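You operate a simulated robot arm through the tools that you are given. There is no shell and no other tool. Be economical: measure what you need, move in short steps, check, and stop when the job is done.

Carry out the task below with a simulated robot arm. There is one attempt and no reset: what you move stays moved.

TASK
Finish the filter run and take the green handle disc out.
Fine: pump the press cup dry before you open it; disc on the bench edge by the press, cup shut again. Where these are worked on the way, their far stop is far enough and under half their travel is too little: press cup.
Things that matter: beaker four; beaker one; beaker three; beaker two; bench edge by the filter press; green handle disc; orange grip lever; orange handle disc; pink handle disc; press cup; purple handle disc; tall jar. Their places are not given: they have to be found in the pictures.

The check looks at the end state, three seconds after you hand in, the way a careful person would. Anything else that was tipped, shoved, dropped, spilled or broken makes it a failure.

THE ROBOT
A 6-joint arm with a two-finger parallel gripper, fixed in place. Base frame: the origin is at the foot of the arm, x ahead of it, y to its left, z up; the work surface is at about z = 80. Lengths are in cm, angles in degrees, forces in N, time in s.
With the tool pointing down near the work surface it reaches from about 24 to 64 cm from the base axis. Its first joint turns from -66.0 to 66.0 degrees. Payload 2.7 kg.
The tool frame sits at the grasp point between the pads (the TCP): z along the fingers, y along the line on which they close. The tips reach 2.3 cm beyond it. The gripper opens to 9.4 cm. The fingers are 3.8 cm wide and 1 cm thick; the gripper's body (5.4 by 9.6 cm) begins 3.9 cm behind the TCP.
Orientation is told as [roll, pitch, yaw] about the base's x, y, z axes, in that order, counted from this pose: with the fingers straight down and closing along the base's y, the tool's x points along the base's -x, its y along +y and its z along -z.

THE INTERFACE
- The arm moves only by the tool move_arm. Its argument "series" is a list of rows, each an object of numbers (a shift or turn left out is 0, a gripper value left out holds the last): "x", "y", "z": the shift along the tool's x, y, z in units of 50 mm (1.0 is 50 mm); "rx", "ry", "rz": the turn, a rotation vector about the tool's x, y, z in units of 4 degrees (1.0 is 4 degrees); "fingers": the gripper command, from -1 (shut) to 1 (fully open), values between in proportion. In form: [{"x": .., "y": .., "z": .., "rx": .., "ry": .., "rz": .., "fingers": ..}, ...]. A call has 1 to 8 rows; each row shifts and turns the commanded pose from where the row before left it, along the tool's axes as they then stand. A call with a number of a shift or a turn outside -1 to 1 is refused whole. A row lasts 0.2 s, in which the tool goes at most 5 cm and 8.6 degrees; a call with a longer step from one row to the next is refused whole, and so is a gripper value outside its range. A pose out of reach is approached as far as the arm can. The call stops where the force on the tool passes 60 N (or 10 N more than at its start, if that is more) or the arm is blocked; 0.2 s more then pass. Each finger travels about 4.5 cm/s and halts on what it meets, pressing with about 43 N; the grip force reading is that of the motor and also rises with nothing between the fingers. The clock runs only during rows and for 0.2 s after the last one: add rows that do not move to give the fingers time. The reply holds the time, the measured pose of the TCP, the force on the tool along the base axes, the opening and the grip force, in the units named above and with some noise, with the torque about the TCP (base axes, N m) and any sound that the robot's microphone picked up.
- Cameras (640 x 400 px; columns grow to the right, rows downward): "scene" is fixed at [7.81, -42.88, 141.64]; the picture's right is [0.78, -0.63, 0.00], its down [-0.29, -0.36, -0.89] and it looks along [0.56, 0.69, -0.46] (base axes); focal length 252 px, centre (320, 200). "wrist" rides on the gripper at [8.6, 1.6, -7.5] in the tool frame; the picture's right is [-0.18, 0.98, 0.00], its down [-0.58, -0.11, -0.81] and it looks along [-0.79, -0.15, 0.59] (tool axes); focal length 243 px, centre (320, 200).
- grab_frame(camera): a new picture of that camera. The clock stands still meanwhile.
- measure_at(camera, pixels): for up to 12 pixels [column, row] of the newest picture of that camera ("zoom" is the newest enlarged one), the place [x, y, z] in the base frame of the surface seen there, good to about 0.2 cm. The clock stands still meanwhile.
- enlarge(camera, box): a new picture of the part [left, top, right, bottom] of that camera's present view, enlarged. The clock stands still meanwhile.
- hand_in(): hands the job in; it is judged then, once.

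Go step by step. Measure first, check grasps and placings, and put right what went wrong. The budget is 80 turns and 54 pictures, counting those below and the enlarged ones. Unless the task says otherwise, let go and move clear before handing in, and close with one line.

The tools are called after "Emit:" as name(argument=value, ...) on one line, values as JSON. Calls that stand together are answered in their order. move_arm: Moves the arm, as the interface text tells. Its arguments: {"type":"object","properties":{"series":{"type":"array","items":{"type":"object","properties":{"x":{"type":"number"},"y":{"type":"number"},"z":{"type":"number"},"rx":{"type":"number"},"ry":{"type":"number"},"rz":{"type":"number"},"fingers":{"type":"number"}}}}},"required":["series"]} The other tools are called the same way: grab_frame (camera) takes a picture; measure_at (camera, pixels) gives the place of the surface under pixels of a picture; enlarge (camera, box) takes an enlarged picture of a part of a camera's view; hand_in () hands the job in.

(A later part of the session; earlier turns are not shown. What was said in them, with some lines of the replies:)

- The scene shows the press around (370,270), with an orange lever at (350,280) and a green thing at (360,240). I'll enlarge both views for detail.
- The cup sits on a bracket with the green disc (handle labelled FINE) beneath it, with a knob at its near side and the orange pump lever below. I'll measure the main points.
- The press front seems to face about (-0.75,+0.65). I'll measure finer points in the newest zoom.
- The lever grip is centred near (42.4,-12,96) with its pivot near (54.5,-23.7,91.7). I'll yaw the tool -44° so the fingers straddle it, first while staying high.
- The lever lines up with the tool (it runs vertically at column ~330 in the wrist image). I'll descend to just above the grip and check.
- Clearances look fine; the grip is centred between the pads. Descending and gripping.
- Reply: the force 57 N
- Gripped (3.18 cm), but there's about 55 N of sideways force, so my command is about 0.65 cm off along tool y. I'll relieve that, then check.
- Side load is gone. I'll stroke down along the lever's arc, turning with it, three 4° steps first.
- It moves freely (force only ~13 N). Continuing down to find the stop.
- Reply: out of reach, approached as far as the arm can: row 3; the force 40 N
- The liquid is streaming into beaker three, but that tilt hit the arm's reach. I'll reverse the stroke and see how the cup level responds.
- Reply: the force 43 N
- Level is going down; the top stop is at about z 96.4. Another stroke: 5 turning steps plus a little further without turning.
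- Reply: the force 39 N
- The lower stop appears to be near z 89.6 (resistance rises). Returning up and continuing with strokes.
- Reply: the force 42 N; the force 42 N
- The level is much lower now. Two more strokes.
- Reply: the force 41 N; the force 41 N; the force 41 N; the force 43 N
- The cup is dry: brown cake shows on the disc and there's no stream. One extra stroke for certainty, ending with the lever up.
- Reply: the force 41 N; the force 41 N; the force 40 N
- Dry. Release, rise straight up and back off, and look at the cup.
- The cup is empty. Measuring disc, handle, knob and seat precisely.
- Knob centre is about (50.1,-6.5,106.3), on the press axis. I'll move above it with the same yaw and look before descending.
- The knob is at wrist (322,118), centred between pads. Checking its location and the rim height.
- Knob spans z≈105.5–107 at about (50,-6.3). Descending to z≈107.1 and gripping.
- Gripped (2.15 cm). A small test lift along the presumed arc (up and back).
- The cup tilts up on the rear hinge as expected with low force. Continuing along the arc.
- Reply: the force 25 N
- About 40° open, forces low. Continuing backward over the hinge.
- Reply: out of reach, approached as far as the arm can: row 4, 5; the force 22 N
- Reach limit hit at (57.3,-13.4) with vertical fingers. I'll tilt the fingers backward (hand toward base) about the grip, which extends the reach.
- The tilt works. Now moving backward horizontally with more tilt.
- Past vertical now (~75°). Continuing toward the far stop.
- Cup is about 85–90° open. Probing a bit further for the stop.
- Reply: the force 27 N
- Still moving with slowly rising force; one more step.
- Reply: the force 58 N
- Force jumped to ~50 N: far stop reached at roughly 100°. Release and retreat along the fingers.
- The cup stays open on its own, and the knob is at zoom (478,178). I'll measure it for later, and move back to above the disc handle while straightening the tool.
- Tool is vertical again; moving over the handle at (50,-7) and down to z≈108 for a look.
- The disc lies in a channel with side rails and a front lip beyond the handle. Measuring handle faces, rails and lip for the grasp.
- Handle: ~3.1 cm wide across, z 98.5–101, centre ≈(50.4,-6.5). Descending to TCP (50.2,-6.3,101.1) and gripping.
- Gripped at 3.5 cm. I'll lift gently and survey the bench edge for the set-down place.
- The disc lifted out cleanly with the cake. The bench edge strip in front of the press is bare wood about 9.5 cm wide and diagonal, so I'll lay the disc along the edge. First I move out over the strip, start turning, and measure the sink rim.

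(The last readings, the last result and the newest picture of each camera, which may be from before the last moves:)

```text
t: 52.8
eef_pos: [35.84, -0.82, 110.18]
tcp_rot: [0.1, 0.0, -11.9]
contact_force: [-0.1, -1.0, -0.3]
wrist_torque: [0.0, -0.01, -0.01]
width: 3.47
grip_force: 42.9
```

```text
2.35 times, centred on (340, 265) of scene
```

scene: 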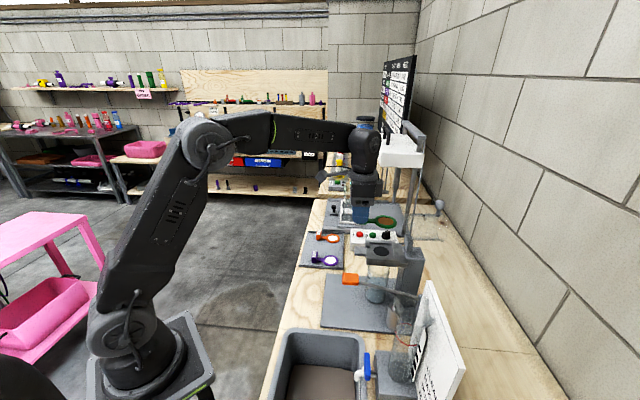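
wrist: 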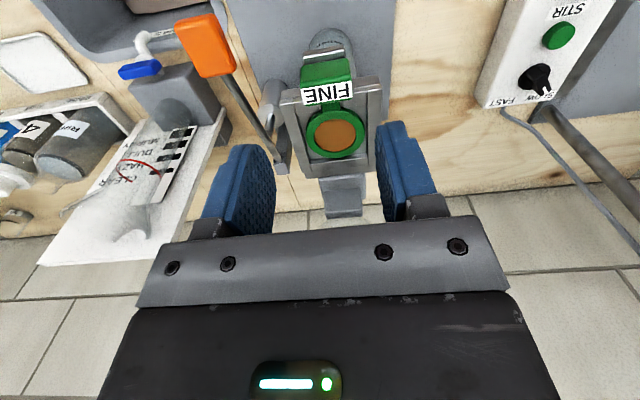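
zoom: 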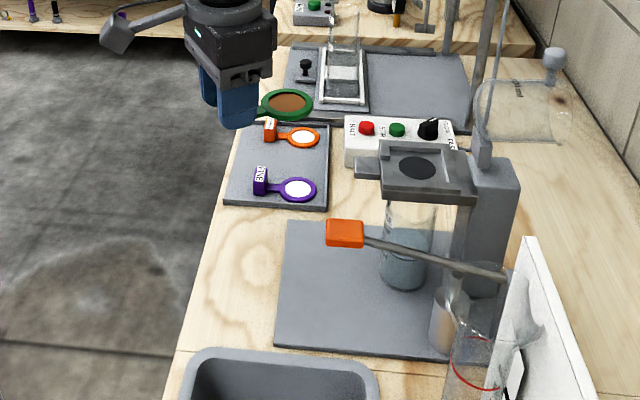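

The sink rim is level with the bench (80.2), so no obstacle. Finishing the turn to yaw +46.

Emit:
move_arm(series=[{"rz": -1}, {"rz": -1}, {"rz": -1}, {"rz": -1}, {"rz": -1}, {"rz": -1}, {"rz": -1}, {"rz": -1}])

Emit:
move_arm(series=[{"rz": -1}, {"rz": -1}, {"rz": -1}, {"rz": -1}, {"rz": -1}, {"rz": -1}, {"rz": -0.5}, {}])

Emit:
move_arm(series=[{"z": 0.8}, {"z": 0.9}, {"z": 0.9}, {"z": 0.9}, {"z": 0.9}, {"z": 0.4}, {}])

Emit:
enlarge(camera="scene", box=[250, 230, 400, 350])

Emit:
grab_frame(camera="wrist")

```text
t: 54.6
eef_pos: [35.93, -0.81, 110.22]
tcp_rot: [0.0, -0.2, 20.1]
contact_force: [0.9, -0.7, -0.8]
wrist_torque: [0.02, 0.03, 0.02]
width: 3.47
grip_force: 42.6
```

```text
t: 56.4
eef_pos: [36.05, -0.79, 110.26]
tcp_rot: [0.1, -0.1, 46.1]
contact_force: [0.4, -0.3, 0.0]
wrist_torque: [0.0, -0.01, -0.01]
width: 3.49
grip_force: 43.0
```

```text
t: 58.0
eef_pos: [36.05, -0.84, 86.05]
tcp_rot: [0.0, -0.1, 46.0]
contact_force: [-0.3, 0.4, 0.5]
wrist_torque: [0.01, 0.01, -0.02]
width: 3.47
grip_force: 43.3
```

```text
3.33 times, centred on (325, 290) of scene
```

zoom: 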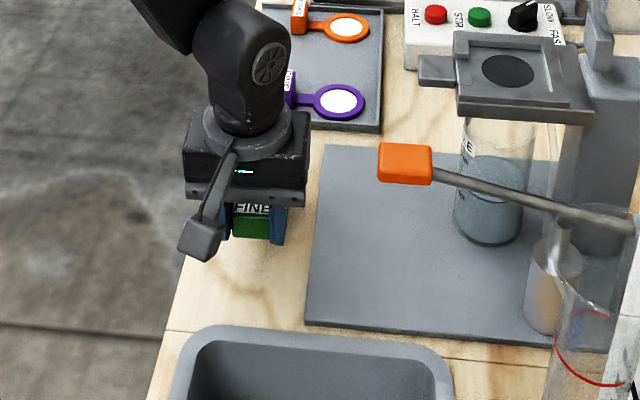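

```text
17 pictures are left
```

wrist: 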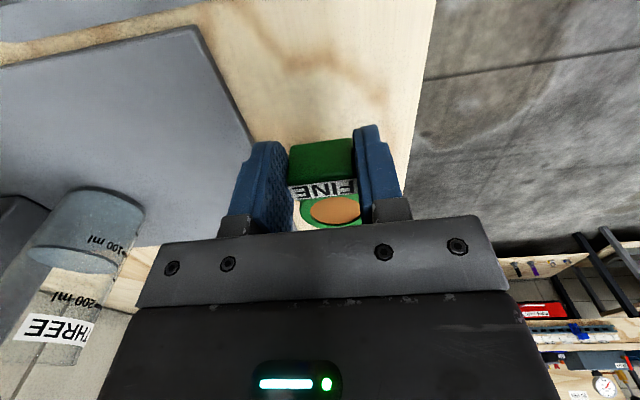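

The disc lies along the edge over bare wood. I'll shift 0.6 cm inward from the edge, then lower until contact.

Emit:
move_arm(series=[{"y": -0.12}, {"z": 0.3}, {"z": 0.2}, {"z": 0.06}, {}])

Emit:
enlarge(camera="wrist", box=[220, 100, 440, 240])

```text
t: 59.2
eef_pos: [36.42, -1.17, 83.41]
tcp_rot: [0.0, -0.1, 46.1]
contact_force: [0.7, 0.5, 0.2]
wrist_torque: [-0.04, 0.01, 0.01]
width: 3.48
grip_force: 43.1
```

```text
2.86 times, centred on (330, 170) of wrist
```

zoom: 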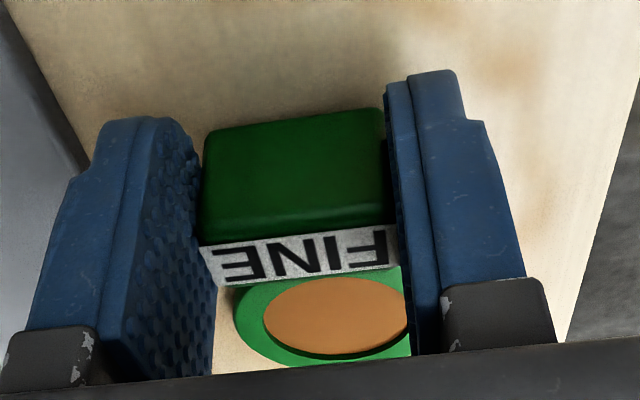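

No contact yet at z 83.4; lowering in fine steps.

Emit:
move_arm(series=[{"z": 0.03}, {"z": 0.03}, {"z": 0.02}, {}])

```text
t: 60.2
eef_pos: [36.38, -1.29, 83.06]
tcp_rot: [-0.1, -0.2, 45.9]
contact_force: [-10.3, -1.9, 37.9]
wrist_torque: [0.52, -0.18, 0.15]
width: 3.47
grip_force: 42.8
```

Contact with the bench (38 N). Easing off a touch, opening and rising.

Emit:
move_arm(series=[{"z": -0.015}, {"fingers": 0.1}, {}, {}, {"z": -0.4}, {"z": -0.8}, {"z": -1}, {}])

Emit:
move_arm(series=[{"z": -1}, {"z": -1}, {"z": -1}, {"z": -0.6}, {}])

Emit:
enlarge(camera="scene", box=[250, 180, 450, 350])

```text
t: 62.0
eef_pos: [36.34, -1.22, 94.03]
tcp_rot: [0.0, -0.1, 46.0]
contact_force: [0.1, 0.5, 0.7]
wrist_torque: [-0.01, 0.0, -0.03]
width: 5.18
grip_force: 0.0
```

```text
t: 63.2
eef_pos: [36.3, -1.32, 112.15]
tcp_rot: [0.1, -0.1, 46.1]
contact_force: [-0.1, -0.2, -0.9]
wrist_torque: [-0.01, -0.04, 0.01]
width: 5.15
grip_force: 0.0
```

```text
2.35 times, centred on (350, 265) of scene
```

zoom: 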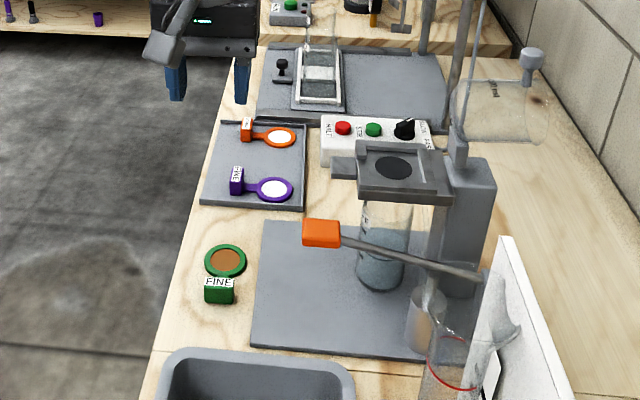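

The disc rests neatly on the bench edge, cake up. Now back to yaw -44 and the knob to close the cup, retracing the earlier path.

Emit:
move_arm(series=[{"rz": 1, "z": -0.16}, {"rz": 1, "z": -0.16}, {"rz": 1, "z": -0.16}, {"rz": 1, "z": -0.16}, {"rz": 1, "z": -0.16}, {"rz": 1, "z": -0.16}, {"rz": 1, "z": -0.16}, {"rz": 1, "z": -0.16}])

Emit:
move_arm(series=[{"rz": 1}, {"rz": 1}, {"rz": 1}, {"rz": 1}, {"rz": 1}, {"rz": 1}, {"rz": 1}, {"rz": 1}])

Emit:
move_arm(series=[{"rz": 1}, {"rz": 1}, {"rz": 1}, {"rz": 1}, {"rz": 1}, {"rz": 1}, {"rz": 0.5, "fingers": -0.2}, {}])

```text
t: 65.0
eef_pos: [36.22, -1.25, 118.45]
tcp_rot: [0.1, 0.0, 13.9]
contact_force: [-0.9, -0.1, 0.5]
wrist_torque: [-0.03, -0.03, -0.03]
width: 5.15
grip_force: 0.0
```

```text
t: 66.8
eef_pos: [36.34, -1.17, 118.47]
tcp_rot: [0.0, 0.1, -18.1]
contact_force: [-0.3, -0.1, 0.2]
wrist_torque: [-0.01, -0.03, 0.02]
width: 5.19
grip_force: 0.1
```

```text
t: 68.6
eef_pos: [36.35, -1.23, 118.44]
tcp_rot: [0.1, 0.0, -44.1]
contact_force: [0.3, 0.0, -1.1]
wrist_torque: [-0.03, -0.02, 0.03]
width: 3.75
grip_force: 0.1
```

Now translating to (53,-9.3), then tilting 28°.

Emit:
move_arm(series=[{"x": -0.7, "y": 0.3}, {"x": -0.7, "y": 0.3}, {"x": -0.7, "y": 0.3}, {"x": -0.7, "y": 0.254}, {"x": -0.72}, {"ry": -1}, {"ry": -1}, {"ry": -1}])

Emit:
move_arm(series=[{"ry": -1}, {"ry": -1}, {"ry": -1}, {"ry": -1}, {"x": -0.706, "z": 0.376}, {"x": -0.706, "z": 0.376}, {"x": -0.706, "z": 0.376}, {}])

Emit:
grab_frame(camera="wrist")

Emit:
enlarge(camera="scene", box=[360, 150, 470, 260])

```text
t: 70.4
eef_pos: [53.12, -9.35, 118.38]
tcp_rot: [0.0, -12.0, -44.0]
contact_force: [0.1, 0.1, -0.5]
wrist_torque: [0.01, -0.04, -0.01]
width: 3.77
grip_force: 0.1
```

```text
t: 72.2
eef_pos: [61.68, -17.62, 118.42]
tcp_rot: [-0.1, -27.9, -43.9]
contact_force: [-0.1, 0.6, 0.4]
wrist_torque: [0.03, 0.0, 0.01]
width: 3.74
grip_force: 0.2
```

```text
14 pictures are left
```

wrist: 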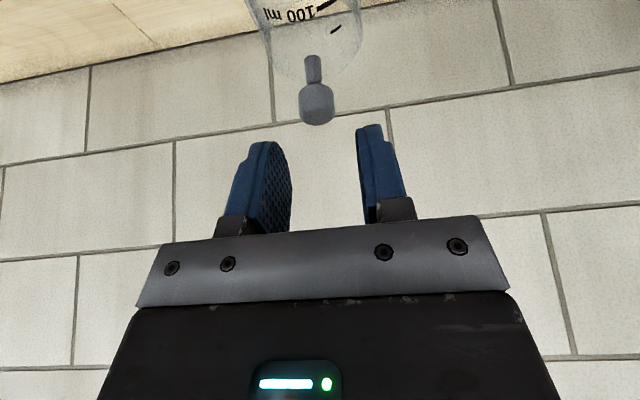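

```text
3.64 times, centred on (415, 205) of scene
```

zoom: 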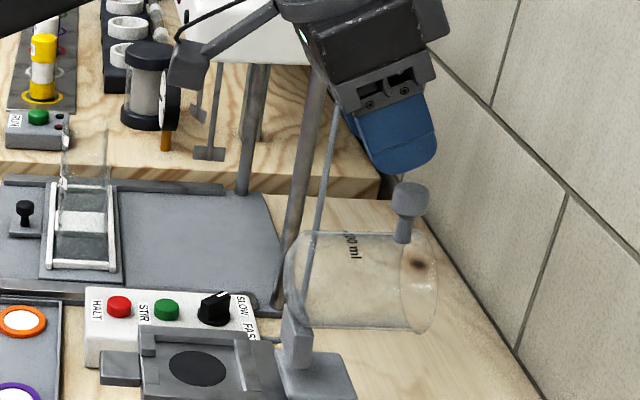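

The knob is centred between the fingers. Advancing along the fingers 6.5 cm and gripping.

Emit:
move_arm(series=[{"z": 0.5}, {"z": 0.5}, {"z": 0.25}, {}, {"fingers": -1}, {}, {}, {}])

Emit:
enlarge(camera="scene", box=[360, 150, 470, 260])

```text
t: 74.0
eef_pos: [63.75, -19.77, 112.87]
tcp_rot: [-0.1, -27.9, -44.2]
contact_force: [-13.7, -10.5, -4.5]
wrist_torque: [0.17, -0.35, 0.14]
width: 2.17
grip_force: 44.6
```

```text
3.64 times, centred on (415, 205) of scene
```

zoom: 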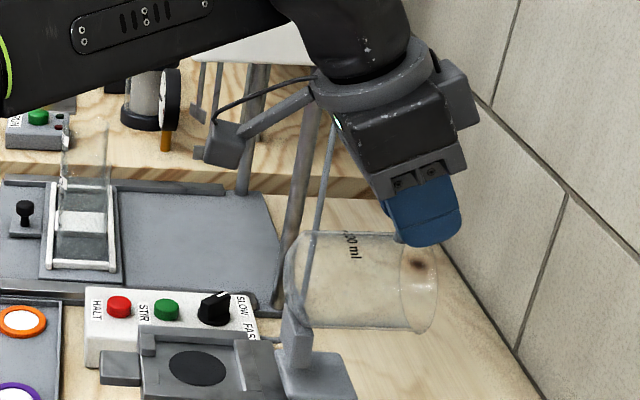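

Gripped (2.17 cm). Retracing the arc in reverse.

Emit:
move_arm(series=[{"x": 0.09, "z": -0.14}, {"x": 0.105, "z": -0.16}, {"x": 0.115, "z": -0.15}, {"x": 0.121, "z": -0.145}, {"x": 0.145, "z": -0.15}, {"x": 0.155, "z": -0.135}, {"x": 0.163, "z": -0.12}, {}])

```text
t: 75.8
eef_pos: [59.32, -15.32, 114.81]
tcp_rot: [-0.1, -27.6, -44.0]
contact_force: [-0.2, -13.7, -27.4]
wrist_torque: [-1.37, -0.5, -0.24]
width: 2.17
grip_force: 45.0
```

Tracking well, slightly high. Continuing forward while untilting.

Emit:
move_arm(series=[{"x": 0.204, "z": -0.05, "ry": 1}, {"x": 0.208, "z": -0.048, "ry": 1}, {"x": 0.204, "z": -0.053, "ry": 1}, {}])

Emit:
move_arm(series=[{"ry": 1}, {"ry": 1}, {"ry": 1}, {"ry": 1}, {}])

Emit:
enlarge(camera="scene", box=[340, 160, 440, 260])

```text
t: 76.8
eef_pos: [57.03, -13.14, 114.81]
tcp_rot: [0.2, -16.0, -44.1]
contact_force: [6.0, -12.6, -13.0]
wrist_torque: [-1.51, -0.64, -0.35]
width: 2.16
grip_force: 44.7
```

```text
t: 78.0
eef_pos: [56.92, -13.1, 114.73]
tcp_rot: [0.2, -0.1, -44.0]
contact_force: [8.0, -7.0, -2.6]
wrist_torque: [-1.48, -0.53, -0.49]
width: 2.19
grip_force: 45.2
```

```text
4.00 times, centred on (390, 210) of scene
```

zoom: 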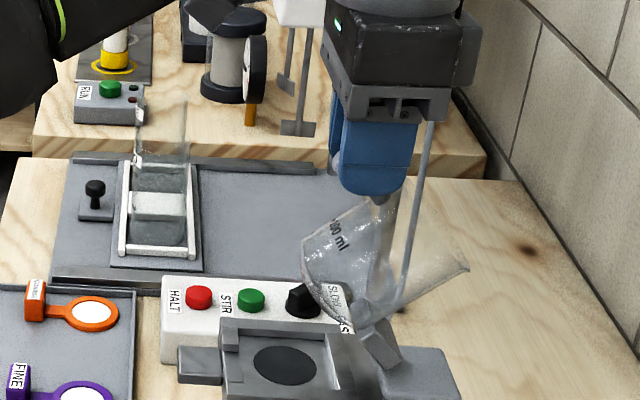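

Cup is half-way. Lowering along the arc.

Emit:
move_arm(series=[{"x": 0.25, "z": 0.04}, {"x": 0.244, "z": 0.07}, {"x": 0.236, "z": 0.096}, {"x": 0.22, "z": 0.12}, {"x": 0.21, "z": 0.136}, {"x": 0.196, "z": 0.156}, {}])

Emit:
move_arm(series=[{"x": 0.18, "z": 0.174}, {"x": 0.164, "z": 0.19}, {"x": 0.14, "z": 0.204}, {}])

Emit:
enlarge(camera="scene", box=[330, 180, 430, 280])

```text
t: 79.6
eef_pos: [52.28, -8.43, 111.65]
tcp_rot: [0.3, -0.3, -43.9]
contact_force: [19.8, -9.8, -8.1]
wrist_torque: [-1.34, -1.01, -0.58]
width: 2.16
grip_force: 45.8
```

```text
t: 80.6
eef_pos: [50.4, -6.64, 108.91]
tcp_rot: [0.3, -0.2, -43.9]
contact_force: [11.3, 3.1, 9.6]
wrist_torque: [-1.34, -1.25, -0.73]
width: 2.17
grip_force: 45.2
```

```text
4.00 times, centred on (380, 230) of scene
```

zoom: 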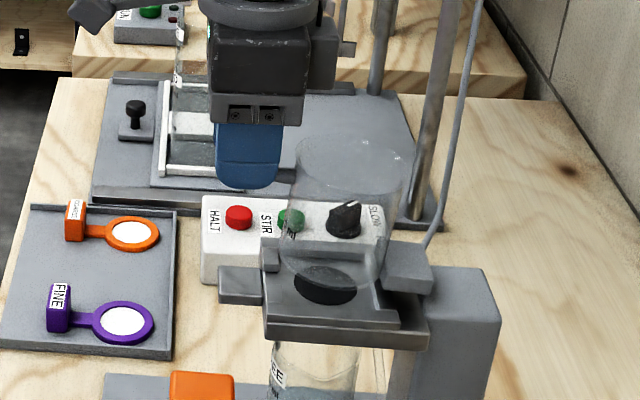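

Nearly closed. Lowering further until the stop.

Emit:
move_arm(series=[{"x": 0.06, "z": 0.15}, {"x": 0.04, "z": 0.12}, {"x": 0.02, "z": 0.06}, {}])

Emit:
enlarge(camera="scene", box=[330, 180, 430, 280])

```text
t: 81.6
eef_pos: [50.06, -6.36, 107.82]
tcp_rot: [0.6, -0.7, -43.9]
contact_force: [-0.2, 9.3, 43.0]
wrist_torque: [0.51, 0.18, -1.06]
width: 2.15
grip_force: 45.1
```

```text
4.00 times, centred on (380, 230) of scene
```

zoom: 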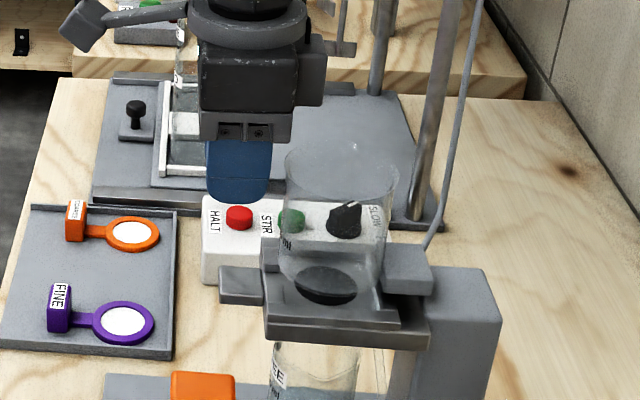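

The cup met its closed stop (43 N). Releasing and rising clear.

Emit:
move_arm(series=[{"fingers": 0.1}, {}, {"z": -0.4}, {"z": -0.8}, {"z": -0.8}, {"x": 0.8}, {"x": 0.8}, {}])

Emit:
enlarge(camera="scene", box=[330, 190, 430, 290])

Emit:
grab_frame(camera="scene")

```text
t: 83.4
eef_pos: [44.09, -0.73, 117.13]
tcp_rot: [0.0, 0.1, -43.9]
contact_force: [0.0, -0.5, -0.5]
wrist_torque: [0.01, 0.01, -0.05]
width: 5.19
grip_force: 0.0
```

```text
4.00 times, centred on (380, 240) of scene
```

zoom: 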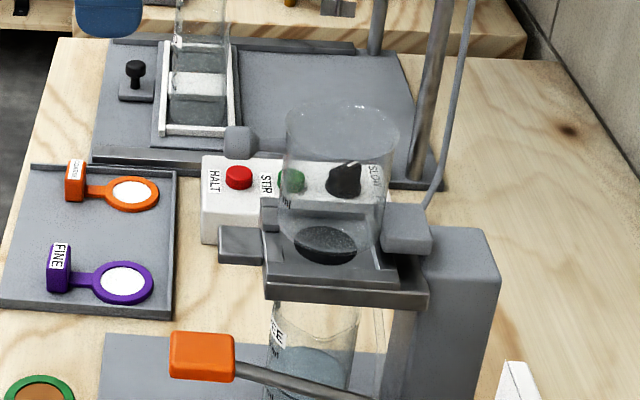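

```text
7 pictures are left
```

scene: 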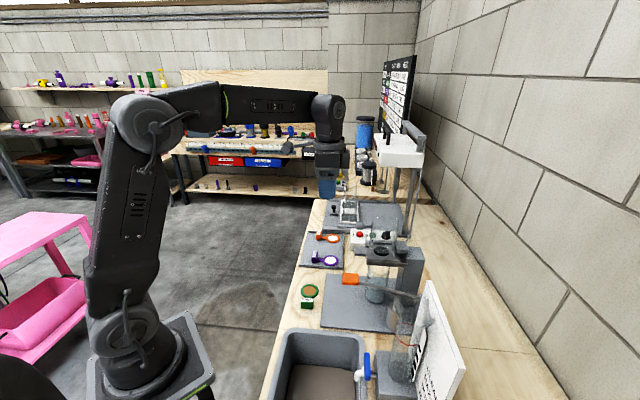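

The final views show the cup shut with its knob back at its original spot (zoom 240,140), the green disc lying on the bench edge at (308,295), and everything else in place. Handing in.

Emit:
hand_in()

```text
The job is handed in.
```

I pumped the press cup dry, set the green handle disc on the bench edge by the press with its filter cake on top, shut the cup again and moved the arm clear.
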